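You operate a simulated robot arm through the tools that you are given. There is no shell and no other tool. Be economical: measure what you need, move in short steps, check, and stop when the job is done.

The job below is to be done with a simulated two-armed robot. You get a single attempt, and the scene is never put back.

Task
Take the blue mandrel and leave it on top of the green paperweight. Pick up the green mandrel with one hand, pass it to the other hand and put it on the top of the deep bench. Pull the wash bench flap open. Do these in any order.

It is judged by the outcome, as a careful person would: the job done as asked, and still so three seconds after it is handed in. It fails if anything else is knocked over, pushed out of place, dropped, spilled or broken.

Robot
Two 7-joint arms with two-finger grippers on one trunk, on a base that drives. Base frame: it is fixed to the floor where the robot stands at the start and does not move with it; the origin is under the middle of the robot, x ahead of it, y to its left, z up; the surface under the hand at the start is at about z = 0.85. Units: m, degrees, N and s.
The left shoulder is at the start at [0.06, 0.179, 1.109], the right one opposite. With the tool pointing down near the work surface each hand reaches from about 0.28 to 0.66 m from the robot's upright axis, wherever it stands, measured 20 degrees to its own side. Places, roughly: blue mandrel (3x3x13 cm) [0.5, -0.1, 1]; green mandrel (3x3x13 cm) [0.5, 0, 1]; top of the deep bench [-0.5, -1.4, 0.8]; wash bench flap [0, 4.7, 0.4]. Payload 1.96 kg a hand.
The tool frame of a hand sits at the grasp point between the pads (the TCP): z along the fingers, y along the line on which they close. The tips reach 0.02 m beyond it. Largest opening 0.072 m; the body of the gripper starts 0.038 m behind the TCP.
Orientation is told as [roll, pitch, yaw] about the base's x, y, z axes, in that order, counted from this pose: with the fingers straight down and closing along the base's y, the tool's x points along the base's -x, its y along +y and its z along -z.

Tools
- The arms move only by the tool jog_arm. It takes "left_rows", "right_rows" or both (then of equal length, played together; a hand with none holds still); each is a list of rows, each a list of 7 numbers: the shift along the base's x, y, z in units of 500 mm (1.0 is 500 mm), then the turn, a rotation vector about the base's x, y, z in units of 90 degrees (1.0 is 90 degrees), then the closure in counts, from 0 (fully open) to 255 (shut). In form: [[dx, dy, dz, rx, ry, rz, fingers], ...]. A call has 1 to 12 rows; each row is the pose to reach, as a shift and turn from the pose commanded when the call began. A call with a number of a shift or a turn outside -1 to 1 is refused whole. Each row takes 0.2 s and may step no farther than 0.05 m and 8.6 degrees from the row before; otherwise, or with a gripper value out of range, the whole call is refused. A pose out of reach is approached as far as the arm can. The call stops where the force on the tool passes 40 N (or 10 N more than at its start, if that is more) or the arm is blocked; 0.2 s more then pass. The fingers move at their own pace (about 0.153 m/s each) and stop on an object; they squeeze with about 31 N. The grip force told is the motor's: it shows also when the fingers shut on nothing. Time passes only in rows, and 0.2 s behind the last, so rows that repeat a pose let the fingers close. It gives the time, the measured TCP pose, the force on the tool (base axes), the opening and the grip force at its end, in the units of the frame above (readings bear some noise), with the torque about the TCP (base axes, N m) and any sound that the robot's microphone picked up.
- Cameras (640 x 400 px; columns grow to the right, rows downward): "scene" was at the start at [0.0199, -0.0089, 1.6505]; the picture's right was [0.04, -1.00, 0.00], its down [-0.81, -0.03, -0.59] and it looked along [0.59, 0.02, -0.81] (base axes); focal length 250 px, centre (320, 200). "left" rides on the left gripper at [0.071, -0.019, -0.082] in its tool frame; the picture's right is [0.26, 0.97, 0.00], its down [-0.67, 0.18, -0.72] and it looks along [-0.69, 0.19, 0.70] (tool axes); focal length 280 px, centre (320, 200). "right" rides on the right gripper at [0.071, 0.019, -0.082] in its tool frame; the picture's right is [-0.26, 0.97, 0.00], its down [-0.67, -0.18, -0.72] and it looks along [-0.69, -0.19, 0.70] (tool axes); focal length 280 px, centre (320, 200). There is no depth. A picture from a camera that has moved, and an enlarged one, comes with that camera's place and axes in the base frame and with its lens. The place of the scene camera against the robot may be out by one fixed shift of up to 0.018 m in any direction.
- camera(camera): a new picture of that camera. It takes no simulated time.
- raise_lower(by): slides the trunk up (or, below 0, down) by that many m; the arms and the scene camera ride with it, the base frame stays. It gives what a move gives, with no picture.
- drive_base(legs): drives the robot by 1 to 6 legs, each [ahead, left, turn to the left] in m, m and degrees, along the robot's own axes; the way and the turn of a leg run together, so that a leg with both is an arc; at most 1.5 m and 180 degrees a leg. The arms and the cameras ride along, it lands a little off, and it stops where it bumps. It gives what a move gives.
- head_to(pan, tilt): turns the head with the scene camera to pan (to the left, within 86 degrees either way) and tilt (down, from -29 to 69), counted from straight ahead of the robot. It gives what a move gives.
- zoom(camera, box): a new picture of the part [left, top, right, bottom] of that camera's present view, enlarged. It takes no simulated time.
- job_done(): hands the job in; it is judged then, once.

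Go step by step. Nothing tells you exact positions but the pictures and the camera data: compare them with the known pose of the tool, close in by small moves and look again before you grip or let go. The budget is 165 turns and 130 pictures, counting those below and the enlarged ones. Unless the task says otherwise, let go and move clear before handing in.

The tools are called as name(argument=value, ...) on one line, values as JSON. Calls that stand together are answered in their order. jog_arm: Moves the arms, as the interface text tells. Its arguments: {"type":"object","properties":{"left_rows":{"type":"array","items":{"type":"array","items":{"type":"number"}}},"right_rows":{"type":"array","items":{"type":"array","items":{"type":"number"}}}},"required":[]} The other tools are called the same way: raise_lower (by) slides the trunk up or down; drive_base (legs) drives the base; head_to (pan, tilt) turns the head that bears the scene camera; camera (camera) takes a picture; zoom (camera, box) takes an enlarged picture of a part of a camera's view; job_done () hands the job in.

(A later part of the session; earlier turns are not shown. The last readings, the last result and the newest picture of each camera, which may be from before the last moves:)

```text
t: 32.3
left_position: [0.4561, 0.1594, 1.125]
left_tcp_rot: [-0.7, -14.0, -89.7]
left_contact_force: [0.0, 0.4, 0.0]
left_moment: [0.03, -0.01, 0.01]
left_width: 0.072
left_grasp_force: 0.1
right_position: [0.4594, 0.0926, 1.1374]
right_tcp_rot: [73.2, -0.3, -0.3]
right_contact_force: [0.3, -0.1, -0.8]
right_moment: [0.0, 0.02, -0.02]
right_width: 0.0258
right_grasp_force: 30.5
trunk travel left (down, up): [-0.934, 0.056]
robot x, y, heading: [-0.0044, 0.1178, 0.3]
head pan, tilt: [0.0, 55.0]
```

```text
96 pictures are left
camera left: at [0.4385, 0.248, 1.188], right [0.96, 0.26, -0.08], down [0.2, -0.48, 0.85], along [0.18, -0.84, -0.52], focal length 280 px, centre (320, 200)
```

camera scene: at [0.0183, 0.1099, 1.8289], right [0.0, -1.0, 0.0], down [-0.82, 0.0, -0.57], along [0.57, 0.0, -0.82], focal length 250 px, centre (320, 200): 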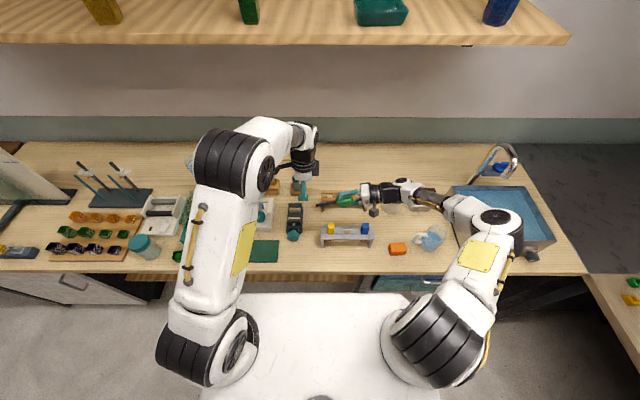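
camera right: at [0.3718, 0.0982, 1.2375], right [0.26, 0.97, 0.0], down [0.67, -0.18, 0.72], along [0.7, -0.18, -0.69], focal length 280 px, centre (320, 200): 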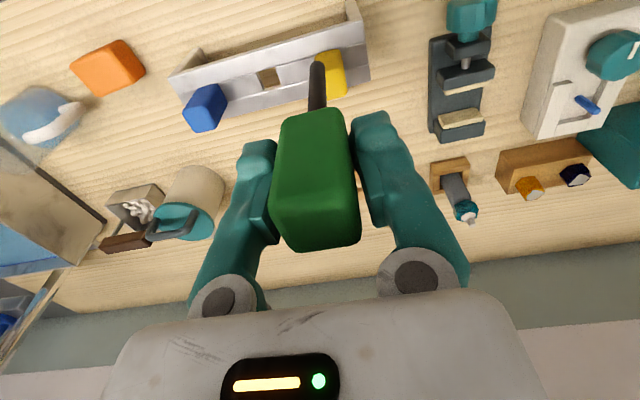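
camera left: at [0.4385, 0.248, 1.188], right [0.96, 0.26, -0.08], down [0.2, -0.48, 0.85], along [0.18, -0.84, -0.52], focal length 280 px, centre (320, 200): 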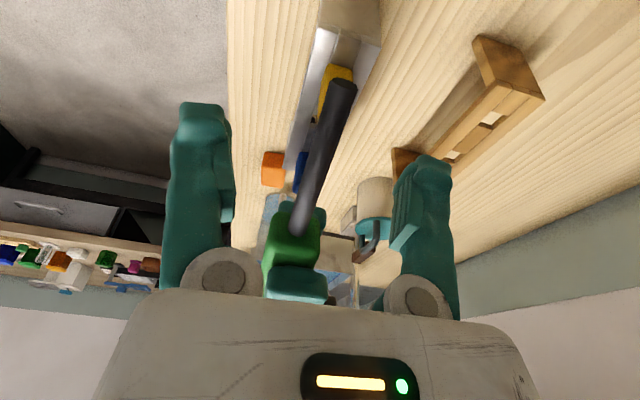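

The shank lies between the left fingers; I close the left hand.

jog_arm(left_rows=[[0, 0, 0, 0, 0, 0, 255], [0, 0, 0, 0, 0, 0, 255], [0, 0, 0, 0, 0, 0, 255], [0, 0, 0, 0, 0, 0, 255]])

camera(camera="left")

```text
t: 33.3
left_position: [0.4569, 0.1592, 1.1267]
left_tcp_rot: [-0.9, -13.9, -89.7]
left_contact_force: [-7.2, -1.4, -2.1]
left_moment: [0.17, 0.08, -0.26]
left_width: 0.0072
left_grasp_force: 30.7
right_position: [0.4604, 0.0923, 1.1357]
right_tcp_rot: [73.1, -0.4, -0.5]
right_contact_force: [7.0, 2.0, 2.0]
right_moment: [0.01, -0.19, -0.24]
right_width: 0.0256
right_grasp_force: 31.1
trunk travel left (down, up): [-0.934, 0.056]
robot x, y, heading: [0.0025, 0.1199, 0.4]
head pan, tilt: [0.0, 55.0]
```

```text
95 pictures are left
camera left: at [0.4381, 0.2481, 1.1879], right [0.96, 0.26, -0.08], down [0.2, -0.48, 0.85], along [0.18, -0.84, -0.52], focal length 280 px, centre (320, 200)
```

left: 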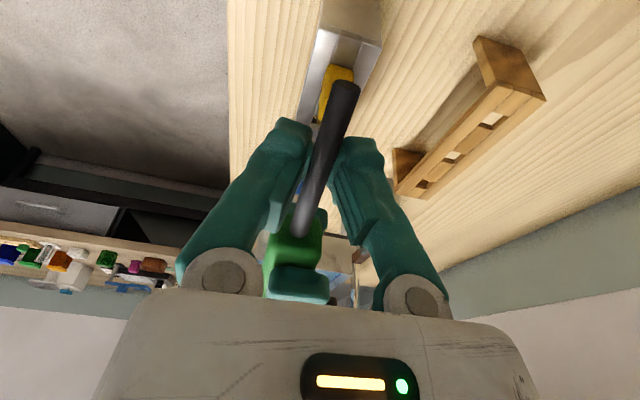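

The left holds the shank (7 mm). I open the right hand and draw it back along its fingers.

jog_arm(right_rows=[[0, 0, 0, 0, 0, 0, 0], [0, 0, 0, 0, 0, 0, 0], [0, -0.06, 0.018, 0, 0, 0, 0], [0, -0.12, 0.036, 0, 0, 0, 0], [0, -0.2, 0.06, 0, 0, 0, 0], [0, -0.28, 0.08, 0, 0, 0, 0], [0, -0.36, 0.1, 0, 0, 0, 0]])

camera(camera="left")

camera(camera="right")

```text
t: 34.9
left_position: [0.456, 0.16, 1.1255]
left_tcp_rot: [-0.7, -13.8, -89.6]
left_contact_force: [0.8, 0.1, -0.1]
left_moment: [0.01, -0.01, 0.03]
left_width: 0.0076
left_grasp_force: 30.5
right_position: [0.462, 0.0013, 1.1657]
right_tcp_rot: [73.0, -0.3, -0.5]
right_contact_force: [-0.7, 0.0, 1.4]
right_moment: [0.0, 0.01, -0.02]
right_width: 0.072
right_grasp_force: 0.0
right hand out of reach, approached as far as the arm can: row 5, 6, 7
trunk travel left (down, up): [-0.934, 0.056]
robot x, y, heading: [0.0027, 0.1184, -0.0]
head pan, tilt: [0.0, 55.0]
```

```text
94 pictures are left
camera left: at [0.4386, 0.2484, 1.1881], right [0.96, 0.26, -0.08], down [0.2, -0.48, 0.85], along [0.18, -0.84, -0.52], focal length 280 px, centre (320, 200)
```

left: 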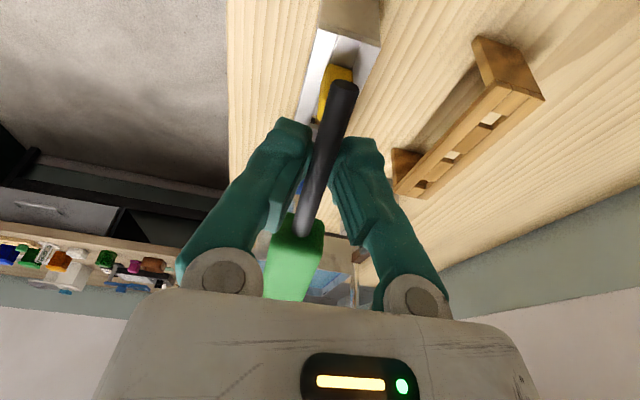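

```text
93 pictures are left
camera right: at [0.3905, -0.0698, 1.2061], right [0.26, 0.28, 0.92], down [0.67, -0.74, 0.04], along [0.7, 0.61, -0.38], focal length 280 px, centre (320, 200)
```

right: 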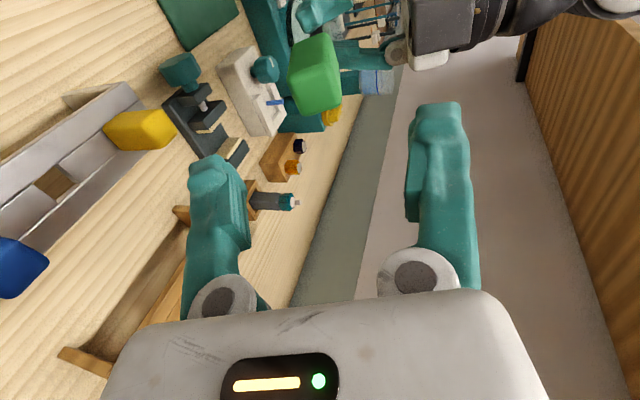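

The pass is done and the left holds green by its shank. I move the left aside and roll the right hand 90° about its fingers so that it can later take blue from the side.

jog_arm(left_rows=[[0, 0.04, 0.01, 0, 0, 0, 255], [0, 0.08, 0.02, 0, 0, 0, 255], [0, 0.12, 0.03, 0, 0, 0, 255], [0, 0.16, 0.04, 0, 0, 0, 255], [0, 0.2, 0.05, 0, 0, 0, 255], [0, 0.24, 0.06, 0, 0, 0, 255], [0, 0.28, 0.06, 0, 0, 0, 255], [0, 0.3, 0.06, 0, 0, 0, 255], [0, 0.3, 0.06, 0, 0, 0, 255], [0, 0.3, 0.06, 0, 0, 0, 255], [0, 0.3, 0.06, 0, 0, 0, 255]], right_rows=[[0, 0, 0, 0, -0.087, 0.026, 0], [0, 0, 0, 0, -0.174, 0.053, 0], [0, 0, 0, 0, -0.261, 0.079, 0], [0, 0, 0, 0, -0.348, 0.105, 0], [0, 0, 0, 0, -0.435, 0.132, 0], [0, 0, 0, 0, -0.522, 0.158, 0], [0, 0, 0, 0, -0.609, 0.184, 0], [0, 0, 0, 0, -0.696, 0.211, 0], [0, 0, 0, 0, -0.783, 0.237, 0], [0, 0, 0, 0, -0.87, 0.264, 0], [0, 0, 0, 0, -0.957, 0.29, 0]])

camera(camera="scene")

camera(camera="right")

```text
t: 37.3
left_position: [0.4561, 0.3093, 1.1559]
left_tcp_rot: [-0.8, -13.8, -89.7]
left_contact_force: [-0.2, 0.7, -1.2]
left_moment: [0.02, -0.01, 0.0]
left_width: 0.0079
left_grasp_force: 31.0
right_position: [0.4628, 0.0091, 1.1618]
right_tcp_rot: [-1.2, -73.6, 91.2]
right_contact_force: [-0.8, -0.4, 0.1]
right_moment: [-0.03, 0.01, 0.01]
right_width: 0.0722
right_grasp_force: 0.0
trunk travel left (down, up): [-0.934, 0.056]
robot x, y, heading: [-0.004, 0.1194, 0.1]
head pan, tilt: [0.0, 55.0]
```

```text
92 pictures are left
camera scene: at [0.0188, 0.1088, 1.8289], right [0.0, -1.0, 0.0], down [-0.82, 0.0, -0.57], along [0.57, 0.0, -0.82], focal length 250 px, centre (320, 200)
```

scene: 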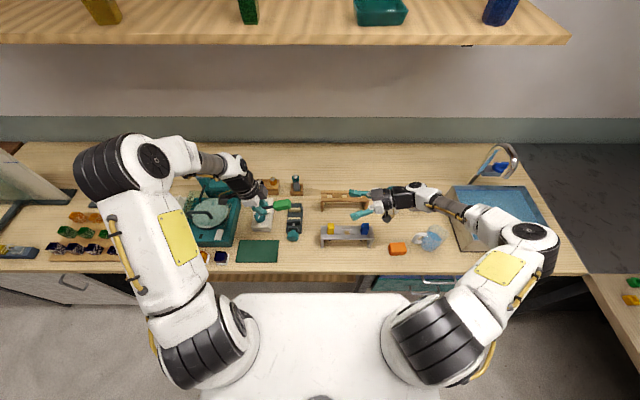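

```text
91 pictures are left
camera right: at [0.4454, -0.089, 1.1157], right [-0.97, 0.07, 0.25], down [0.18, -0.5, 0.85], along [0.18, 0.86, 0.47], focal length 280 px, centre (320, 200)
```

right: 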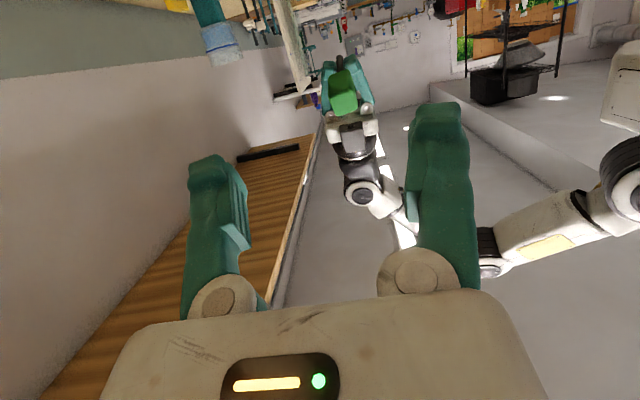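

The roll works. Blue is taken to be at about [0.483, -0.051], head z 0.93–0.99; I reduce the tilt to 60° and move to a pre-grasp point to its right and above.

jog_arm(right_rows=[[0, -0.03, 0, -0.05, 0, 0, 0], [0, -0.07, 0, -0.1, 0, 0, 0], [0.02, -0.12, -0.02, -0.15, 0, 0, 0], [0.04, -0.19, -0.06, -0.15, 0, 0, 0], [0.04, -0.26, -0.12, -0.15, 0, 0, 0], [0.04, -0.31, -0.18, -0.15, 0, 0, 0], [0.04, -0.31, -0.24, -0.15, 0, 0, 0]])

camera(camera="scene")

camera(camera="right")

```text
t: 38.9
left_position: [0.4546, 0.3067, 1.1573]
left_tcp_rot: [-0.7, -13.8, -89.7]
left_contact_force: [-0.3, -0.6, -0.7]
left_moment: [0.02, 0.02, 0.02]
left_width: 0.0079
left_grasp_force: 31.1
right_position: [0.3989, -0.1204, 1.0748]
right_tcp_rot: [-3.3, -58.7, 90.2]
right_contact_force: [-0.1, 0.2, 0.5]
right_moment: [-0.02, -0.03, -0.03]
right_width: 0.0722
right_grasp_force: 0.1
right hand out of reach, approached as far as the arm can: row 3, 4, 5, 6, 7
trunk travel left (down, up): [-0.934, 0.056]
robot x, y, heading: [-0.0, 0.1218, 0.1]
head pan, tilt: [0.0, 55.0]
```

```text
90 pictures are left
camera scene: at [0.0159, 0.1045, 1.829], right [0.0, -1.0, 0.0], down [-0.82, 0.0, -0.57], along [0.57, 0.0, -0.82], focal length 250 px, centre (320, 200)
```

scene: 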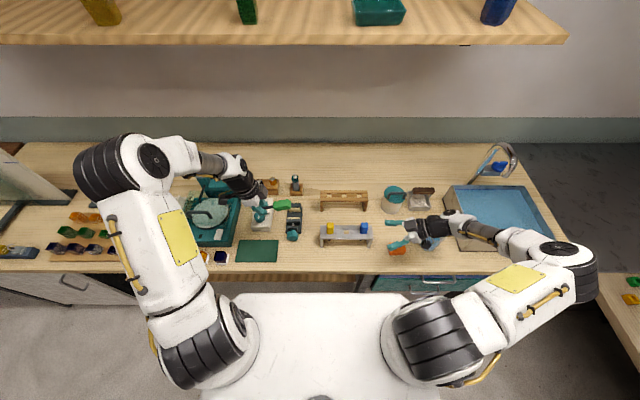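

```text
89 pictures are left
camera right: at [0.376, -0.226, 1.0548], right [-0.96, 0.18, 0.2], down [0.14, -0.27, 0.95], along [0.22, 0.95, 0.23], focal length 280 px, centre (320, 200)
```

right: 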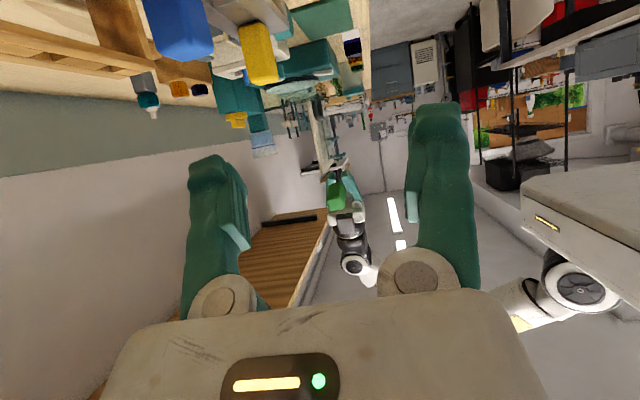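

The limit is on reach to the right, so I drive the base 0.14 m to the right and then retry the pre-grasp.

drive_base(legs=[[0, -0.14, 0]])

jog_arm(right_rows=[[0.03, 0.05, -0.0, 0, 0, 0, 0], [0.07, 0.1, -0.0, 0, 0, 0, 0], [0.11, 0.15, 0, -0.01, 0, 0, 0], [0.15, 0.2, -0.04, -0.01, 0, 0, 0], [0.168, 0.225, -0.1, -0.01, 0, 0, 0]])

camera(camera="right")

camera(camera="scene")

```text
t: 40.3
left_position: [0.4552, 0.1742, 1.1565]
left_tcp_rot: [-1.0, -14.1, -89.3]
left_contact_force: [-0.3, -0.5, -1.0]
left_moment: [0.04, -0.01, -0.03]
left_width: 0.0077
left_grasp_force: 31.6
right_position: [0.4026, -0.253, 1.0748]
right_tcp_rot: [-3.2, -58.5, 90.4]
right_contact_force: [-0.4, -0.5, 0.9]
right_moment: [0.01, -0.03, -0.03]
right_width: 0.072
right_grasp_force: 0.1
trunk travel left (down, up): [-0.934, 0.056]
robot x, y, heading: [-0.0008, -0.0176, 0.2]
head pan, tilt: [0.0, 55.0]
```

```text
t: 41.5
left_position: [0.4563, 0.1722, 1.1538]
left_tcp_rot: [-0.9, -13.9, -89.4]
left_contact_force: [0.2, 0.3, -0.8]
left_moment: [0.02, 0.01, -0.01]
left_width: 0.0075
left_grasp_force: 30.7
right_position: [0.4862, -0.1427, 1.0214]
right_tcp_rot: [-3.0, -57.6, 90.4]
right_contact_force: [0.8, -0.2, -0.8]
right_moment: [0.01, 0.0, 0.01]
right_width: 0.0719
right_grasp_force: 0.0
trunk travel left (down, up): [-0.934, 0.056]
robot x, y, heading: [-0.0006, -0.0195, 0.4]
head pan, tilt: [0.0, 55.0]
```

```text
88 pictures are left
camera right: at [0.4648, -0.2482, 1.0032], right [-0.96, 0.18, 0.19], down [0.15, -0.25, 0.96], along [0.22, 0.95, 0.21], focal length 280 px, centre (320, 200)
```

right: 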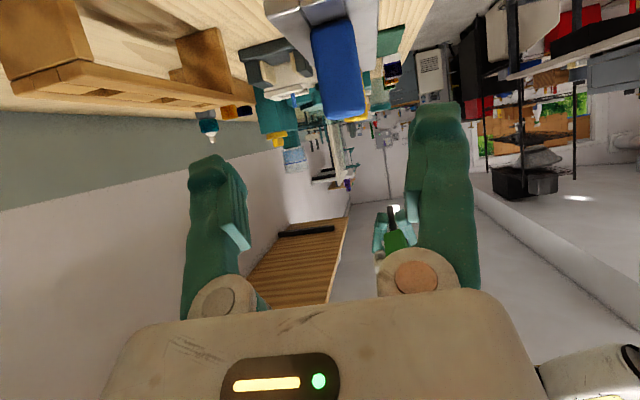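

```text
87 pictures are left
camera scene: at [0.0205, -0.0302, 1.8289], right [0.01, -1.0, 0.0], down [-0.82, -0.01, -0.57], along [0.57, 0.0, -0.82], focal length 250 px, centre (320, 200)
```

scene: 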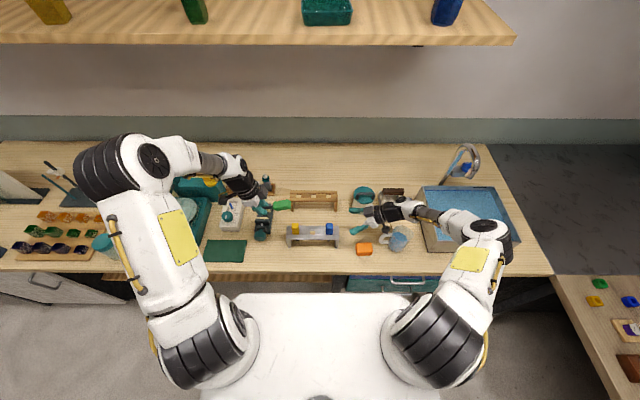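

Blue's head is confirmed at about [0.482, -0.051, 0.963]. I advance along the fingers to it.

jog_arm(right_rows=[[-0.003, 0.055, -0.035, 0, 0, 0, 0], [-0.006, 0.11, -0.071, 0, 0, 0, 0], [-0.0094, 0.1666, -0.107, 0, 0, 0, 0]])

camera(camera="right")

zoom(camera="scene", box=[260, 180, 420, 280])

```text
t: 42.3
left_position: [0.4564, 0.1733, 1.1555]
left_tcp_rot: [-0.7, -14.0, -89.4]
left_contact_force: [0.0, -0.1, 0.1]
left_moment: [0.05, 0.01, 0.0]
left_width: 0.0077
left_grasp_force: 31.2
right_position: [0.4796, -0.0577, 0.9695]
right_tcp_rot: [-3.2, -57.7, 90.5]
right_contact_force: [-0.4, -0.1, -0.7]
right_moment: [0.03, 0.0, 0.01]
right_width: 0.0718
right_grasp_force: 0.0
trunk travel left (down, up): [-0.934, 0.056]
robot x, y, heading: [0.0008, -0.0226, 0.3]
head pan, tilt: [0.0, 55.0]
```

```text
86 pictures are left
camera right: at [0.4574, -0.1631, 0.952], right [-0.96, 0.18, 0.19], down [0.15, -0.25, 0.96], along [0.22, 0.95, 0.22], focal length 280 px, centre (320, 200)
```

right: 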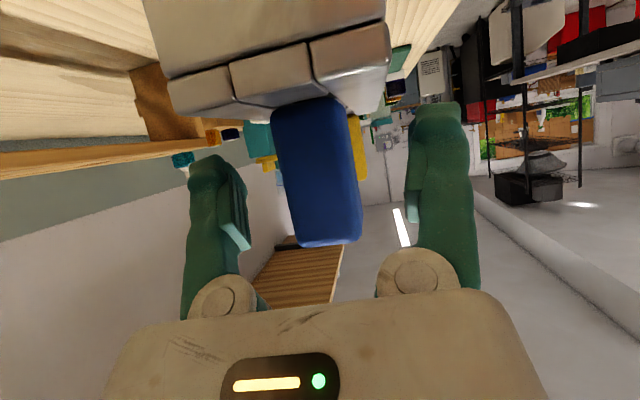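

```text
4.00 times, centred on (340, 230) of scene
camera zoom: at [0.0192, -0.0304, 1.8289], right [0.01, -1.0, 0.0], down [-0.82, -0.01, -0.57], along [0.57, 0.0, -0.82], focal length 1001 px, centre (240, 80)
```

zoom: 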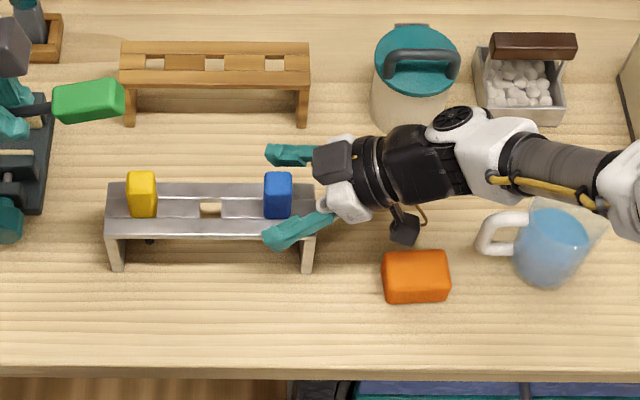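

Blue sits between the fingers; I close and lift straight up.

jog_arm(right_rows=[[0, 0, 0, 0, 0, 0, 255], [0, 0, 0, 0, 0, 0, 255], [0, 0, 0, 0, 0, 0, 255], [0, 0, 0, 0, 0, 0, 255]])

jog_arm(right_rows=[[0, 0, 0.03, 0, 0, 0, 255], [0, 0, 0.08, 0, 0, 0, 255], [0, 0, 0.16, 0, 0, 0, 255], [0, 0, 0.24, 0, 0, 0, 255], [0, 0, 0.32, 0, 0, 0, 255]])

camera(camera="scene")

camera(camera="right")

```text
t: 43.3
left_position: [0.4554, 0.1729, 1.1569]
left_tcp_rot: [-0.7, -13.9, -89.4]
left_contact_force: [-0.4, -0.1, -1.3]
left_moment: [0.02, -0.03, 0.01]
left_width: 0.0079
left_grasp_force: 30.9
right_position: [0.4795, -0.0586, 0.9703]
right_tcp_rot: [-3.1, -57.7, 90.5]
right_contact_force: [-0.4, -1.1, 0.4]
right_moment: [0.02, 0.0, 0.0]
right_width: 0.0258
right_grasp_force: 31.4
trunk travel left (down, up): [-0.934, 0.056]
robot x, y, heading: [0.0011, -0.0201, 0.5]
head pan, tilt: [0.0, 55.0]
```

```text
t: 44.5
left_position: [0.4545, 0.1727, 1.1557]
left_tcp_rot: [-0.8, -13.8, -89.4]
left_contact_force: [-0.9, 0.8, 0.1]
left_moment: [0.04, 0.01, -0.01]
left_width: 0.0077
left_grasp_force: 30.8
right_position: [0.4813, -0.062, 1.1337]
right_tcp_rot: [-3.0, -57.7, 90.5]
right_contact_force: [0.6, -1.1, -0.8]
right_moment: [-0.01, -0.03, -0.02]
right_width: 0.0256
right_grasp_force: 30.7
trunk travel left (down, up): [-0.934, 0.056]
robot x, y, heading: [0.0032, -0.0243, 0.6]
head pan, tilt: [0.0, 55.0]
```

```text
84 pictures are left
camera scene: at [0.0186, -0.0308, 1.8288], right [0.01, -1.0, 0.0], down [-0.82, -0.01, -0.57], along [0.57, 0.0, -0.82], focal length 250 px, centre (320, 200)
```

scene: 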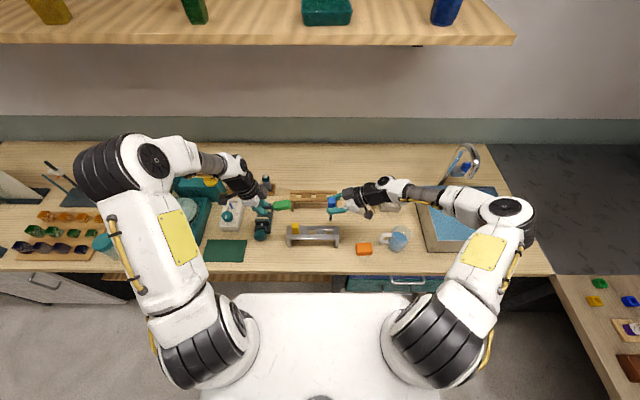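

```text
83 pictures are left
camera right: at [0.4586, -0.1658, 1.1159], right [-0.96, 0.18, 0.19], down [0.15, -0.25, 0.96], along [0.22, 0.95, 0.22], focal length 280 px, centre (320, 200)
```

right: 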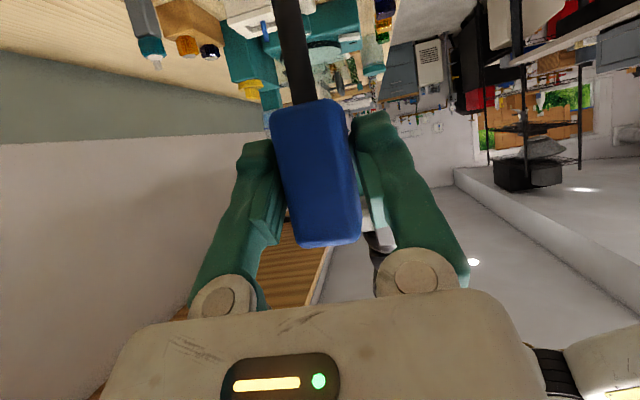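

Both mandrels are held. I back away from the bench and turn right to face the deep bench.

drive_base(legs=[[-0.3, 0, 0], [0, 0, -90]])

head_to(pan=0, tilt=35)

camera(camera="scene")

```text
t: 50.3
left_position: [-0.1078, -0.4741, 1.1553]
left_tcp_rot: [-0.8, -13.9, -178.9]
left_contact_force: [0.7, -1.2, -0.6]
left_moment: [-0.01, -0.02, 0.0]
left_width: 0.0075
left_grasp_force: 31.4
right_position: [-0.3389, -0.5019, 1.1341]
right_tcp_rot: [-3.1, -57.7, 0.9]
right_contact_force: [-0.2, 0.8, 0.3]
right_moment: [0.01, 0.02, 0.02]
right_width: 0.0255
right_grasp_force: 30.5
trunk travel left (down, up): [-0.934, 0.056]
robot x, y, heading: [-0.2995, -0.0204, -89.1]
head pan, tilt: [0.0, 55.0]
```

```text
t: 51.1
left_position: [-0.1078, -0.4735, 1.1561]
left_tcp_rot: [-0.8, -13.9, -178.9]
left_contact_force: [0.0, 0.1, -1.5]
left_moment: [0.02, -0.02, -0.01]
left_width: 0.0079
left_grasp_force: 30.9
right_position: [-0.3402, -0.5016, 1.1333]
right_tcp_rot: [-3.1, -57.7, 0.9]
right_contact_force: [0.3, -0.2, -1.3]
right_moment: [0.02, 0.01, 0.0]
right_width: 0.0257
right_grasp_force: 30.8
trunk travel left (down, up): [-0.934, 0.056]
robot x, y, heading: [-0.3014, -0.0189, -89.1]
head pan, tilt: [0.0, 35.0]
```

```text
82 pictures are left
camera scene: at [-0.2964, -0.0606, 1.857], right [-1.0, -0.02, 0.0], down [-0.01, 0.57, -0.82], along [0.01, -0.82, -0.57], focal length 250 px, centre (320, 200)
```

scene: 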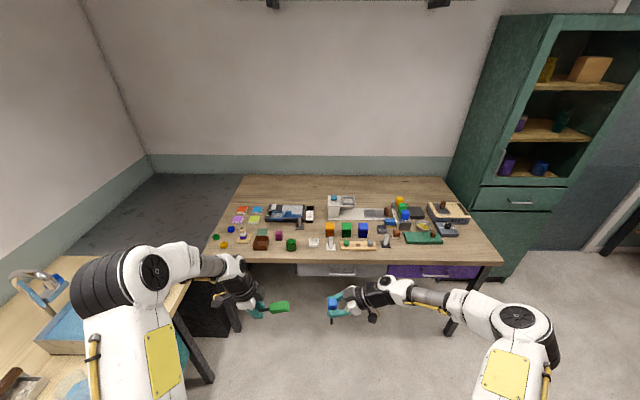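

The deep bench is ahead. I enlarge it to identify the green paperweight.

zoom(camera="scene", box=[200, 190, 344, 280])

zoom(camera="scene", box=[320, 180, 480, 280])

```text
4.44 times, centred on (272, 235) of scene
camera zoom: at [-0.2964, -0.0606, 1.857], right [-1.0, -0.02, 0.0], down [-0.01, 0.57, -0.82], along [0.01, -0.82, -0.57], focal length 1112 px, centre (533, 44)
```

zoom: 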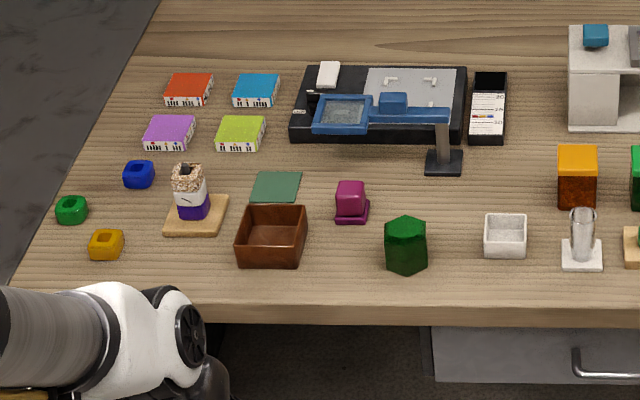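

```text
4.00 times, centred on (400, 230) of scene
camera zoom: at [-0.2964, -0.0606, 1.857], right [-1.0, -0.02, 0.0], down [-0.01, 0.57, -0.82], along [0.01, -0.82, -0.57], focal length 1001 px, centre (0, 80)
```

zoom: 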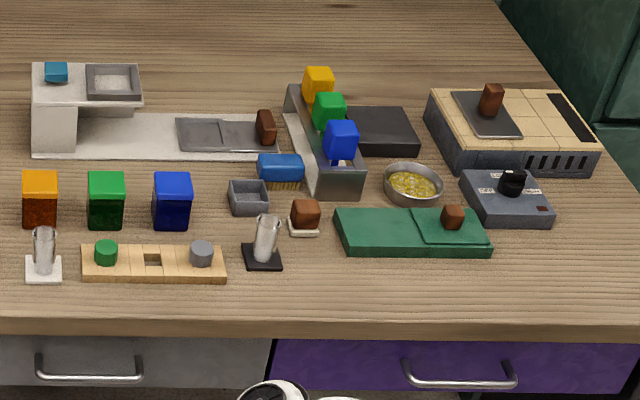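

I take the dark-green hexagonal block at about [-0.12, -1.09] as the paperweight (the green cubes beside are lidded canisters). I now turn both mandrels to horizontal: right by 90°, left by 17° about the robot's forward axis.

jog_arm(right_rows=[[-0.02, 0, 0, 0, 0.09, 0, 255], [-0.04, 0, 0.0, 0, 0.18, 0, 255], [-0.06, 0, 0.0, 0, 0.27, 0, 255], [-0.08, 0, 0.0, 0, 0.36, 0, 255], [-0.1, 0, 0.0, 0, 0.45, 0, 255], [-0.12, 0, 0.0, 0, 0.54, 0, 255], [-0.14, 0, 0.0, 0, 0.63, 0, 255], [-0.16, 0, 0.0, 0, 0.72, 0, 255], [-0.18, 0, 0.0, 0, 0.81, 0, 255], [-0.2, 0, 0.0, 0, 0.9, 0, 255], [-0.2, 0, 0.0, 0, 0.98, 0, 255]], left_rows=[[0, 0, 0, 0, -0.06, 0, 255], [0, 0, 0, 0, -0.12, 0, 255], [0, 0, 0, 0, -0.18, 0, 255], [0, 0, 0, 0, -0.18, 0, 255], [0, 0, 0, 0, -0.18, 0, 255], [0, 0, 0, 0, -0.18, 0, 255], [0, 0, 0, 0, -0.18, 0, 255], [0, 0, 0, 0, -0.18, 0, 255], [0, 0, 0, 0, -0.18, 0, 255], [0, 0, 0, 0, -0.18, 0, 255], [0, 0, 0, 0, -0.18, 0, 255]])

head_to(pan=0, tilt=52)

camera(camera="scene")

camera(camera="right")

camera(camera="left")

```text
t: 53.5
left_position: [-0.1063, -0.4742, 1.1559]
left_tcp_rot: [-0.6, 2.3, -179.0]
left_contact_force: [0.4, 0.7, -1.2]
left_moment: [0.01, -0.03, 0.0]
left_width: 0.0077
left_grasp_force: 31.0
right_position: [-0.4393, -0.5036, 1.1336]
right_tcp_rot: [-2.2, 30.7, 0.5]
right_contact_force: [0.0, -0.1, -1.1]
right_moment: [-0.02, 0.0, 0.0]
right_width: 0.0257
right_grasp_force: 31.4
trunk travel left (down, up): [-0.934, 0.056]
robot x, y, heading: [-0.3003, -0.0198, -89.2]
head pan, tilt: [0.0, 35.0]
```

```text
t: 54.3
left_position: [-0.1072, -0.4744, 1.1561]
left_tcp_rot: [-0.5, 2.4, -179.0]
left_contact_force: [-0.2, -0.3, -0.3]
left_moment: [0.01, -0.06, -0.03]
left_width: 0.0078
left_grasp_force: 31.1
right_position: [-0.4409, -0.5033, 1.1331]
right_tcp_rot: [-2.0, 30.5, 0.5]
right_contact_force: [0.4, -0.5, -0.7]
right_moment: [0.02, -0.03, -0.01]
right_width: 0.0255
right_grasp_force: 31.1
trunk travel left (down, up): [-0.934, 0.056]
robot x, y, heading: [-0.3015, -0.0187, -89.1]
head pan, tilt: [0.0, 52.0]
```

```text
79 pictures are left
camera scene: at [-0.2967, -0.0477, 1.8328], right [-1.0, -0.02, 0.0], down [-0.01, 0.79, -0.62], along [0.01, -0.62, -0.79], focal length 250 px, centre (320, 200)
```

scene: 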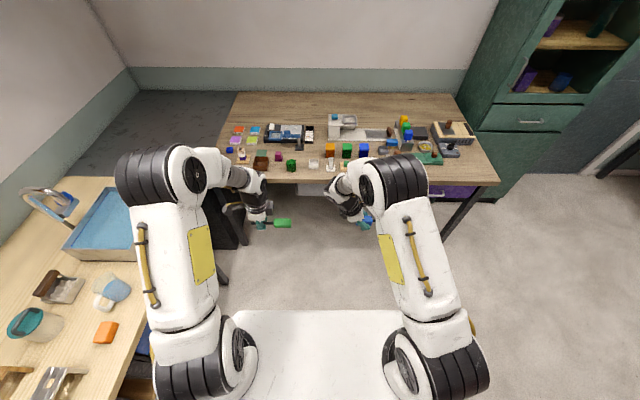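

```text
78 pictures are left
camera right: at [-0.4604, -0.4802, 1.2378], right [0.2, 0.97, -0.16], down [0.95, -0.15, 0.28], along [0.25, -0.21, -0.95], focal length 280 px, centre (320, 200)
```

right: 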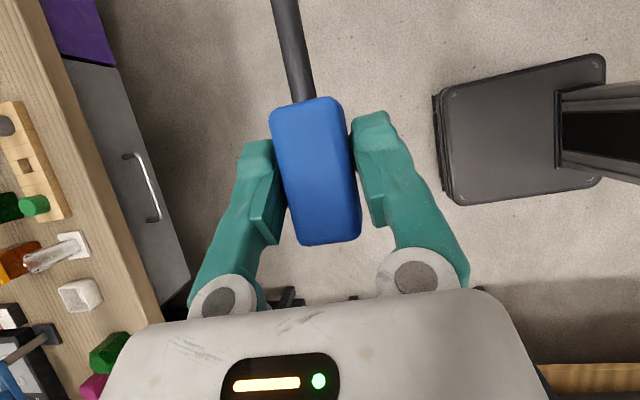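

```text
77 pictures are left
camera left: at [-0.0399, -0.4545, 1.2417], right [0.28, -0.96, 0.0], down [-0.7, -0.2, 0.69], along [-0.66, -0.19, -0.73], focal length 280 px, centre (320, 200)
```

left: 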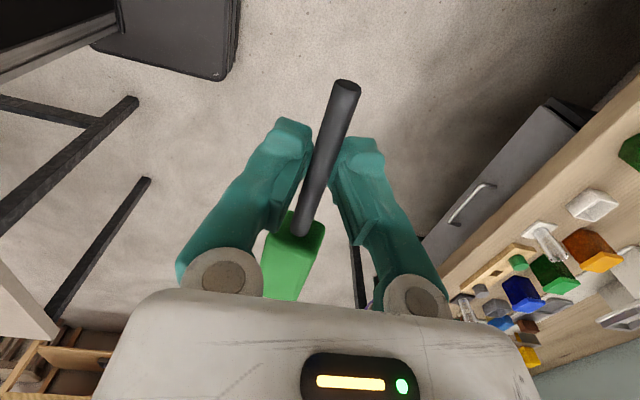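

Both orientations are reachable. I drive toward the deep bench.

drive_base(legs=[[0.55, 0, 0]])

camera(camera="scene")

camera(camera="left")

```text
t: 57.5
left_position: [-0.1127, -1.0269, 1.1559]
left_tcp_rot: [-0.5, 2.3, 179.9]
left_contact_force: [-0.5, 0.4, -0.5]
left_moment: [-0.03, -0.04, 0.0]
left_width: 0.0075
left_grasp_force: 30.8
right_position: [-0.4474, -1.0477, 1.1338]
right_tcp_rot: [-2.2, 30.5, -0.6]
right_contact_force: [0.3, 0.0, -1.4]
right_moment: [0.01, 0.01, 0.01]
right_width: 0.0259
right_grasp_force: 31.0
trunk travel left (down, up): [-0.934, 0.056]
robot x, y, heading: [-0.2981, -0.5697, -90.2]
head pan, tilt: [0.0, 52.0]
```

```text
76 pictures are left
camera scene: at [-0.2932, -0.5952, 1.8328], right [-1.0, 0.0, 0.0], down [0.0, 0.79, -0.62], along [0.0, -0.62, -0.79], focal length 250 px, centre (320, 200)
```

scene: 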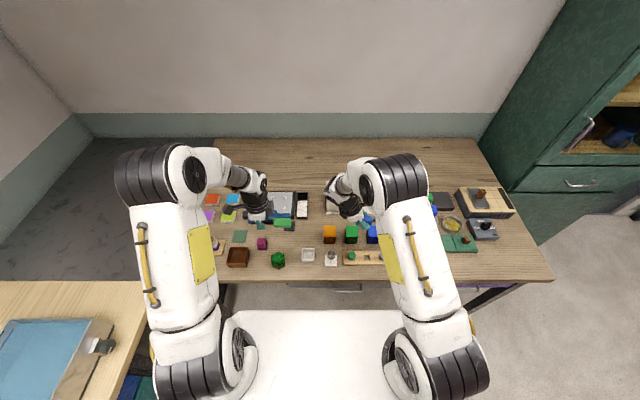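

```text
75 pictures are left
camera left: at [-0.0448, -1.0077, 1.2421], right [0.26, -0.97, 0.0], down [-0.7, -0.19, 0.69], along [-0.66, -0.18, -0.73], focal length 280 px, centre (320, 200)
```

left: 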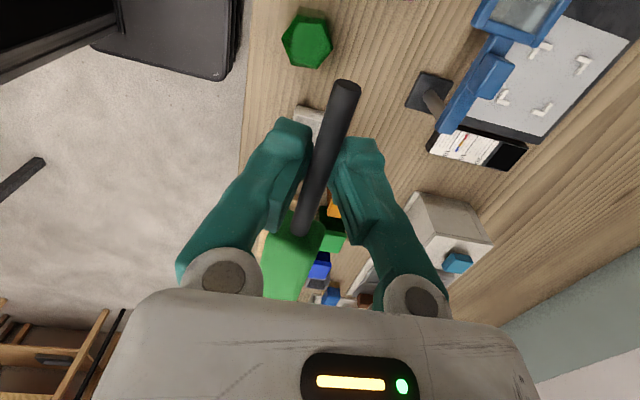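

From the two views I find the bench top nearer z ≈ 0.855, hex top ≈ 0.91 at about [-0.13, -1.02]; free room for green is near [-0.18, -1.115]. I pull the right hand back, then lower the trunk and bring the left over that spot.

jog_arm(right_rows=[[0, 0.08, 0, 0, 0, 0, 255], [0, 0.16, 0, 0, 0, 0, 255], [0, 0.24, 0, 0, 0, 0, 255]], left_rows=[[-0.03, -0.06, 0, 0, 0, 0, 255], [-0.06, -0.12, 0, 0, 0, 0, 255], [-0.085, -0.176, 0, 0, 0, 0, 255]])

raise_lower(by=-0.13)

camera(camera="left")

camera(camera="scene")

```text
t: 58.3
left_position: [-0.1556, -1.1131, 1.1567]
left_tcp_rot: [-0.6, 2.3, 180.0]
left_contact_force: [-0.7, 0.3, -1.8]
left_moment: [0.03, 0.0, 0.0]
left_width: 0.0075
left_grasp_force: 31.1
right_position: [-0.4466, -0.9293, 1.1309]
right_tcp_rot: [-2.0, 30.6, -0.6]
right_contact_force: [0.2, 0.8, -0.7]
right_moment: [-0.01, 0.02, 0.01]
right_width: 0.0257
right_grasp_force: 30.9
trunk travel left (down, up): [-0.934, 0.056]
robot x, y, heading: [-0.3005, -0.5721, -90.1]
head pan, tilt: [0.0, 52.0]
```

```text
t: 59.9
left_position: [-0.1556, -1.1142, 1.0263]
left_tcp_rot: [-0.5, 2.3, 180.0]
left_contact_force: [0.0, 0.4, -0.3]
left_moment: [0.01, -0.02, -0.03]
left_width: 0.0078
left_grasp_force: 31.1
right_position: [-0.4461, -0.9297, 1.001]
right_tcp_rot: [-2.0, 30.6, -0.6]
right_contact_force: [-0.4, -0.1, -0.3]
right_moment: [0.01, 0.0, 0.05]
right_width: 0.0257
right_grasp_force: 31.8
trunk travel left (down, up): [-0.804, 0.186]
robot x, y, heading: [-0.298, -0.5707, -89.9]
head pan, tilt: [0.0, 52.0]
```

```text
74 pictures are left
camera left: at [-0.0877, -1.095, 1.1115], right [0.26, -0.97, 0.0], down [-0.7, -0.19, 0.69], along [-0.66, -0.18, -0.73], focal length 280 px, centre (320, 200)
```

left: 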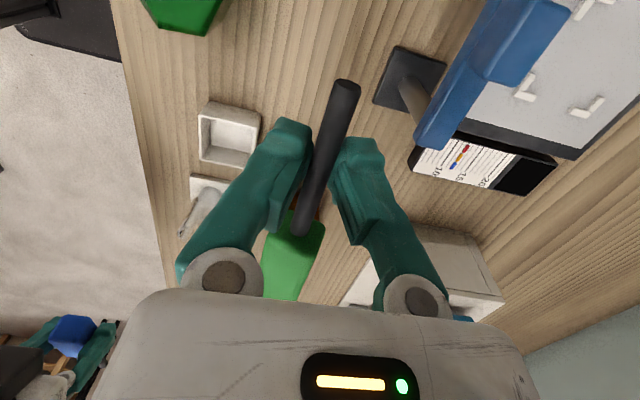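

```text
73 pictures are left
camera scene: at [-0.2933, -0.5965, 1.7028], right [-1.0, 0.0, 0.0], down [0.0, 0.79, -0.62], along [0.0, -0.62, -0.79], focal length 250 px, centre (320, 200)
```

scene: 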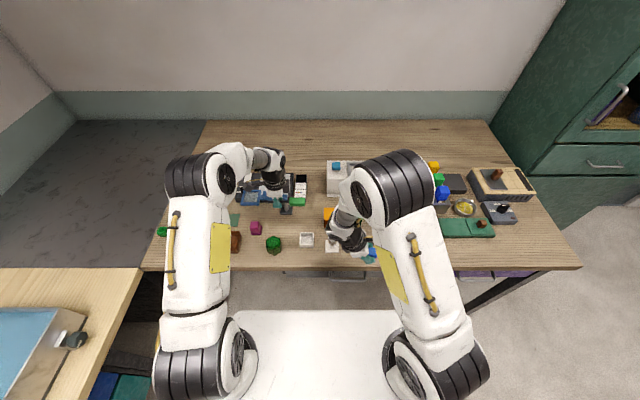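

Room is confirmed clear (bench top z ≈ 0.853). I lower the green mandrel to just above the bench.

jog_arm(left_rows=[[0, -0.005, -0.09, 0, 0, 0, 255], [0, -0.008, -0.18, 0, 0, 0, 255], [0, -0.008, -0.25, 0, 0, 0, 255], [0, -0.008, -0.278, 0, 0, 0, 255]])

camera(camera="left")

zoom(camera="scene", box=[220, 140, 380, 260])

```text
t: 60.9
left_position: [-0.1561, -1.1186, 0.8867]
left_tcp_rot: [-0.4, 2.4, 179.9]
left_contact_force: [0.2, 0.8, -0.1]
left_moment: [0.05, 0.0, 0.0]
left_width: 0.0076
left_grasp_force: 31.0
right_position: [-0.4472, -0.9302, 1.0015]
right_tcp_rot: [-2.1, 30.5, -0.5]
right_contact_force: [-0.1, -0.5, -1.5]
right_moment: [-0.01, -0.01, 0.0]
right_width: 0.0256
right_grasp_force: 30.5
trunk travel left (down, up): [-0.804, 0.186]
robot x, y, heading: [-0.2961, -0.5711, -90.2]
head pan, tilt: [0.0, 52.0]
```

```text
72 pictures are left
camera left: at [-0.0885, -1.1, 0.9722], right [0.26, -0.97, 0.0], down [-0.7, -0.19, 0.69], along [-0.66, -0.18, -0.73], focal length 280 px, centre (320, 200)
```

left: 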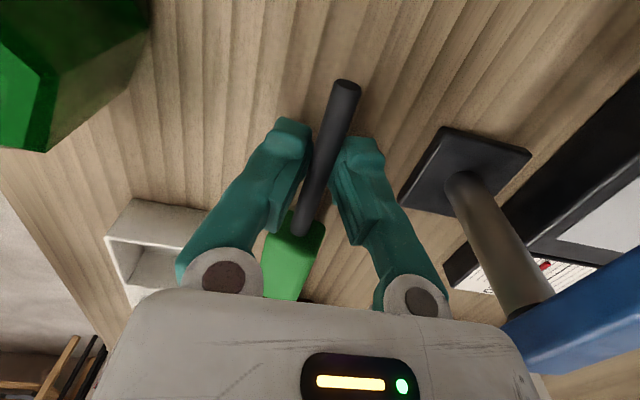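

```text
3.33 times, centred on (300, 200) of scene
camera zoom: at [-0.293, -0.5972, 1.7028], right [-1.0, 0.0, 0.0], down [0.0, 0.79, -0.62], along [0.0, -0.62, -0.79], focal length 834 px, centre (387, 200)
```

zoom: 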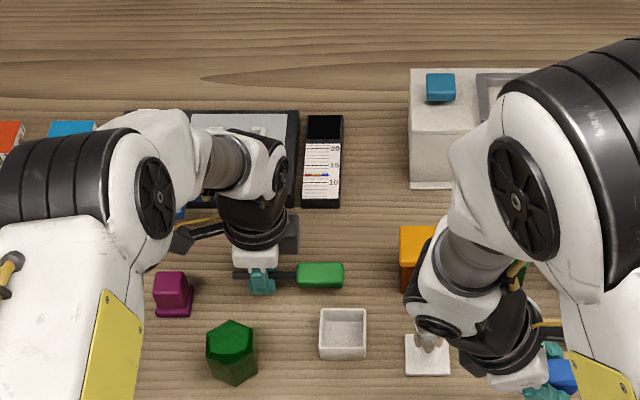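

Clear of all neighbours. I lower in small steps until contact.

jog_arm(left_rows=[[0, 0, -0.006, 0, 0, 0, 255], [0, 0, -0.01, 0, 0, 0, 255]])

jog_arm(left_rows=[[0, 0, -0.003, 0, 0, 0, 255], [0, 0, -0.006, 0, 0, 0, 255]])

```text
t: 61.5
left_position: [-0.1557, -1.1182, 0.8814]
left_tcp_rot: [-0.6, 2.2, 179.9]
left_contact_force: [0.3, -1.0, -0.8]
left_moment: [0.01, -0.04, 0.05]
left_width: 0.0077
left_grasp_force: 31.3
right_position: [-0.4467, -0.9307, 1.0012]
right_tcp_rot: [-2.0, 30.5, -0.6]
right_contact_force: [-0.2, -0.3, -0.8]
right_moment: [0.0, 0.03, -0.02]
right_width: 0.0255
right_grasp_force: 30.6
trunk travel left (down, up): [-0.804, 0.186]
robot x, y, heading: [-0.2955, -0.5712, -90.2]
head pan, tilt: [0.0, 52.0]
```

```text
t: 62.1
left_position: [-0.1562, -1.1189, 0.8795]
left_tcp_rot: [-0.5, 2.4, 179.8]
left_contact_force: [-0.7, 0.5, -0.7]
left_moment: [0.0, -0.06, 0.02]
left_width: 0.008
left_grasp_force: 30.5
right_position: [-0.4467, -0.9304, 1.0001]
right_tcp_rot: [-2.0, 30.4, -0.6]
right_contact_force: [0.0, 0.5, -0.9]
right_moment: [-0.01, 0.0, 0.0]
right_width: 0.0261
right_grasp_force: 30.8
trunk travel left (down, up): [-0.804, 0.186]
robot x, y, heading: [-0.3029, -0.5695, -90.1]
head pan, tilt: [0.0, 52.0]
```

jog_arm(left_rows=[[0, 0, -0.003, 0, 0, 0, 255], [0, 0, -0.006, 0, 0, 0, 255], [0, 0, -0.009, 0, 0, 0, 255]])

camera(camera="left")

```text
t: 62.9
left_position: [-0.1567, -1.1184, 0.8748]
left_tcp_rot: [-0.5, 2.3, 180.0]
left_contact_force: [2.0, -0.2, 7.1]
left_moment: [0.11, 0.21, -0.03]
left_width: 0.0075
left_grasp_force: 31.1
right_position: [-0.4478, -0.9299, 1.0008]
right_tcp_rot: [-2.1, 30.6, -0.6]
right_contact_force: [-0.3, 0.0, -1.3]
right_moment: [-0.04, -0.03, -0.01]
right_width: 0.0253
right_grasp_force: 31.4
trunk travel left (down, up): [-0.804, 0.186]
robot x, y, heading: [-0.2985, -0.5696, -90.2]
head pan, tilt: [0.0, 52.0]
```

```text
70 pictures are left
camera left: at [-0.0878, -1.0994, 0.9604], right [0.26, -0.97, 0.0], down [-0.7, -0.19, 0.69], along [-0.66, -0.18, -0.73], focal length 280 px, centre (320, 200)
```

left: 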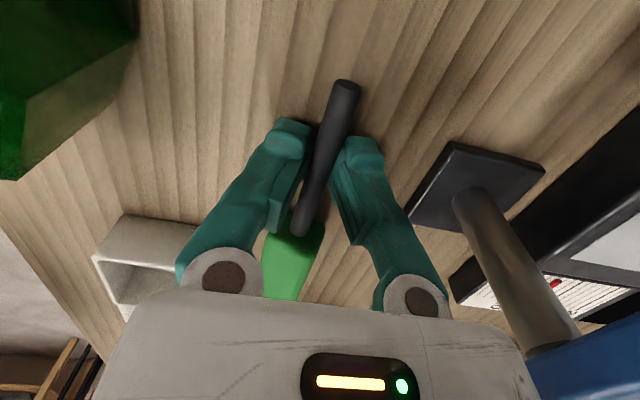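

The head rests on the bench (7 N). I open partly and lift away.

jog_arm(left_rows=[[0, 0, 0, 0, 0, 0, 120], [0, 0, 0, 0, 0, 0, 120], [0, 0, 0.02, 0, 0, 0, 120], [0, 0, 0.06, 0, 0, 0, 120], [0, 0, 0.14, 0, 0, 0, 120], [0, 0, 0.22, 0, 0, 0, 120], [0, 0, 0.3, 0, 0, 0, 120]])

camera(camera="left")

```text
t: 64.5
left_position: [-0.1546, -1.1177, 1.0234]
left_tcp_rot: [-0.4, 2.4, 179.9]
left_contact_force: [0.1, -0.2, 0.6]
left_moment: [-0.05, -0.02, 0.02]
left_width: 0.0381
left_grasp_force: 0.1
right_position: [-0.4469, -0.9299, 1.0013]
right_tcp_rot: [-2.1, 30.5, -0.6]
right_contact_force: [1.1, -0.6, 0.0]
right_moment: [-0.01, -0.01, -0.01]
right_width: 0.0258
right_grasp_force: 31.1
trunk travel left (down, up): [-0.804, 0.186]
robot x, y, heading: [-0.2995, -0.5759, -90.2]
head pan, tilt: [0.0, 52.0]
```

```text
69 pictures are left
camera left: at [-0.0869, -1.0989, 1.1085], right [0.26, -0.97, 0.0], down [-0.7, -0.19, 0.69], along [-0.66, -0.18, -0.73], focal length 280 px, centre (320, 200)
```

left: 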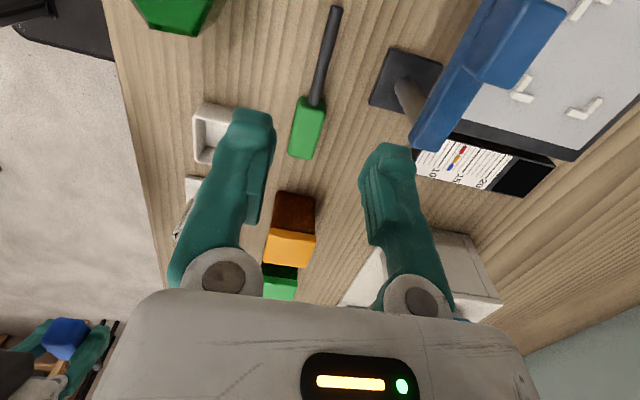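

Green lies on the deep bench. I use the left camera to look at the hexagonal block, moving the left hand back and to the left.

jog_arm(left_rows=[[0.05, 0.05, 0.04, 0, 0, 0, 0], [0.1, 0.1, 0.08, 0, 0, 0, 0], [0.15, 0.15, 0.1, 0, 0, 0, 0], [0.18, 0.18, 0.12, 0, 0, 0, 0]])

camera(camera="left")

camera(camera="scene")

```text
t: 65.5
left_position: [-0.0653, -1.0289, 1.0853]
left_tcp_rot: [-0.5, 2.3, 179.8]
left_contact_force: [-0.9, -0.8, -0.4]
left_moment: [-0.05, -0.04, 0.0]
left_width: 0.072
left_grasp_force: 0.0
right_position: [-0.4468, -0.9292, 1.0009]
right_tcp_rot: [-2.1, 30.5, -0.5]
right_contact_force: [0.6, 0.0, -0.5]
right_moment: [-0.04, 0.03, -0.01]
right_width: 0.0257
right_grasp_force: 31.0
trunk travel left (down, up): [-0.804, 0.186]
robot x, y, heading: [-0.2988, -0.5751, -90.1]
head pan, tilt: [0.0, 52.0]
```

```text
68 pictures are left
camera left: at [0.0034, -1.0091, 1.1703], right [0.26, -0.97, 0.0], down [-0.7, -0.19, 0.69], along [-0.66, -0.18, -0.73], focal length 280 px, centre (320, 200)
```

left: 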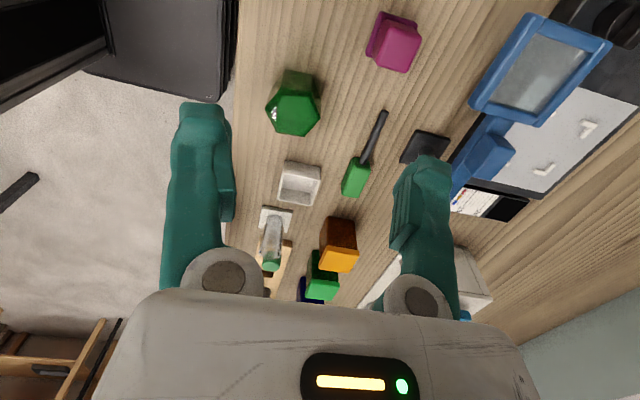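

```text
67 pictures are left
camera scene: at [-0.2929, -0.5953, 1.7027], right [-1.0, 0.0, 0.0], down [0.0, 0.79, -0.62], along [0.0, -0.62, -0.79], focal length 250 px, centre (320, 200)
```

scene: 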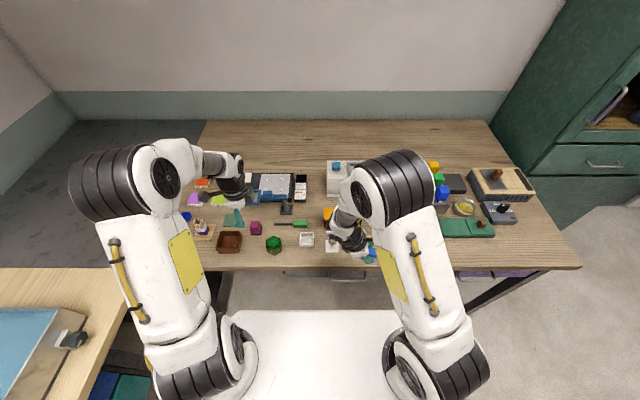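

zoom(camera="left", box=[240, 40, 400, 140])

zoom(camera="scene", box=[220, 200, 348, 280])

```text
4.00 times, centred on (320, 90) of left
camera zoom: at [0.0034, -1.0091, 1.1703], right [0.26, -0.97, 0.0], down [-0.7, -0.19, 0.69], along [-0.66, -0.18, -0.73], focal length 1122 px, centre (320, 640)
```

zoom: 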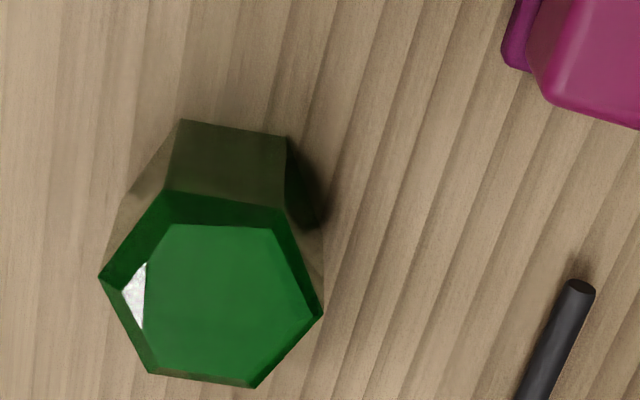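

```text
5.00 times, centred on (284, 240) of scene
camera zoom: at [-0.2929, -0.5953, 1.7027], right [-1.0, 0.0, 0.0], down [0.0, 0.79, -0.62], along [0.0, -0.62, -0.79], focal length 1251 px, centre (500, 0)
```

zoom: 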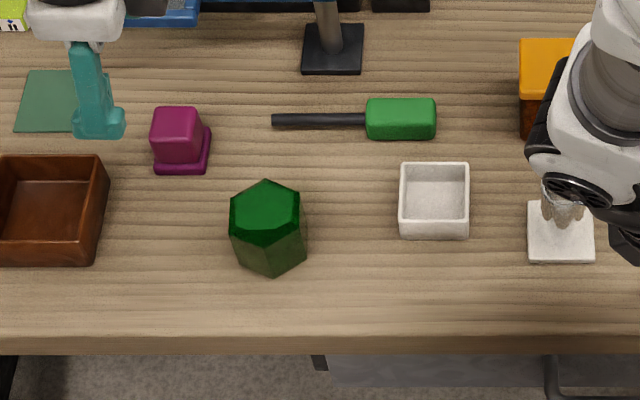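

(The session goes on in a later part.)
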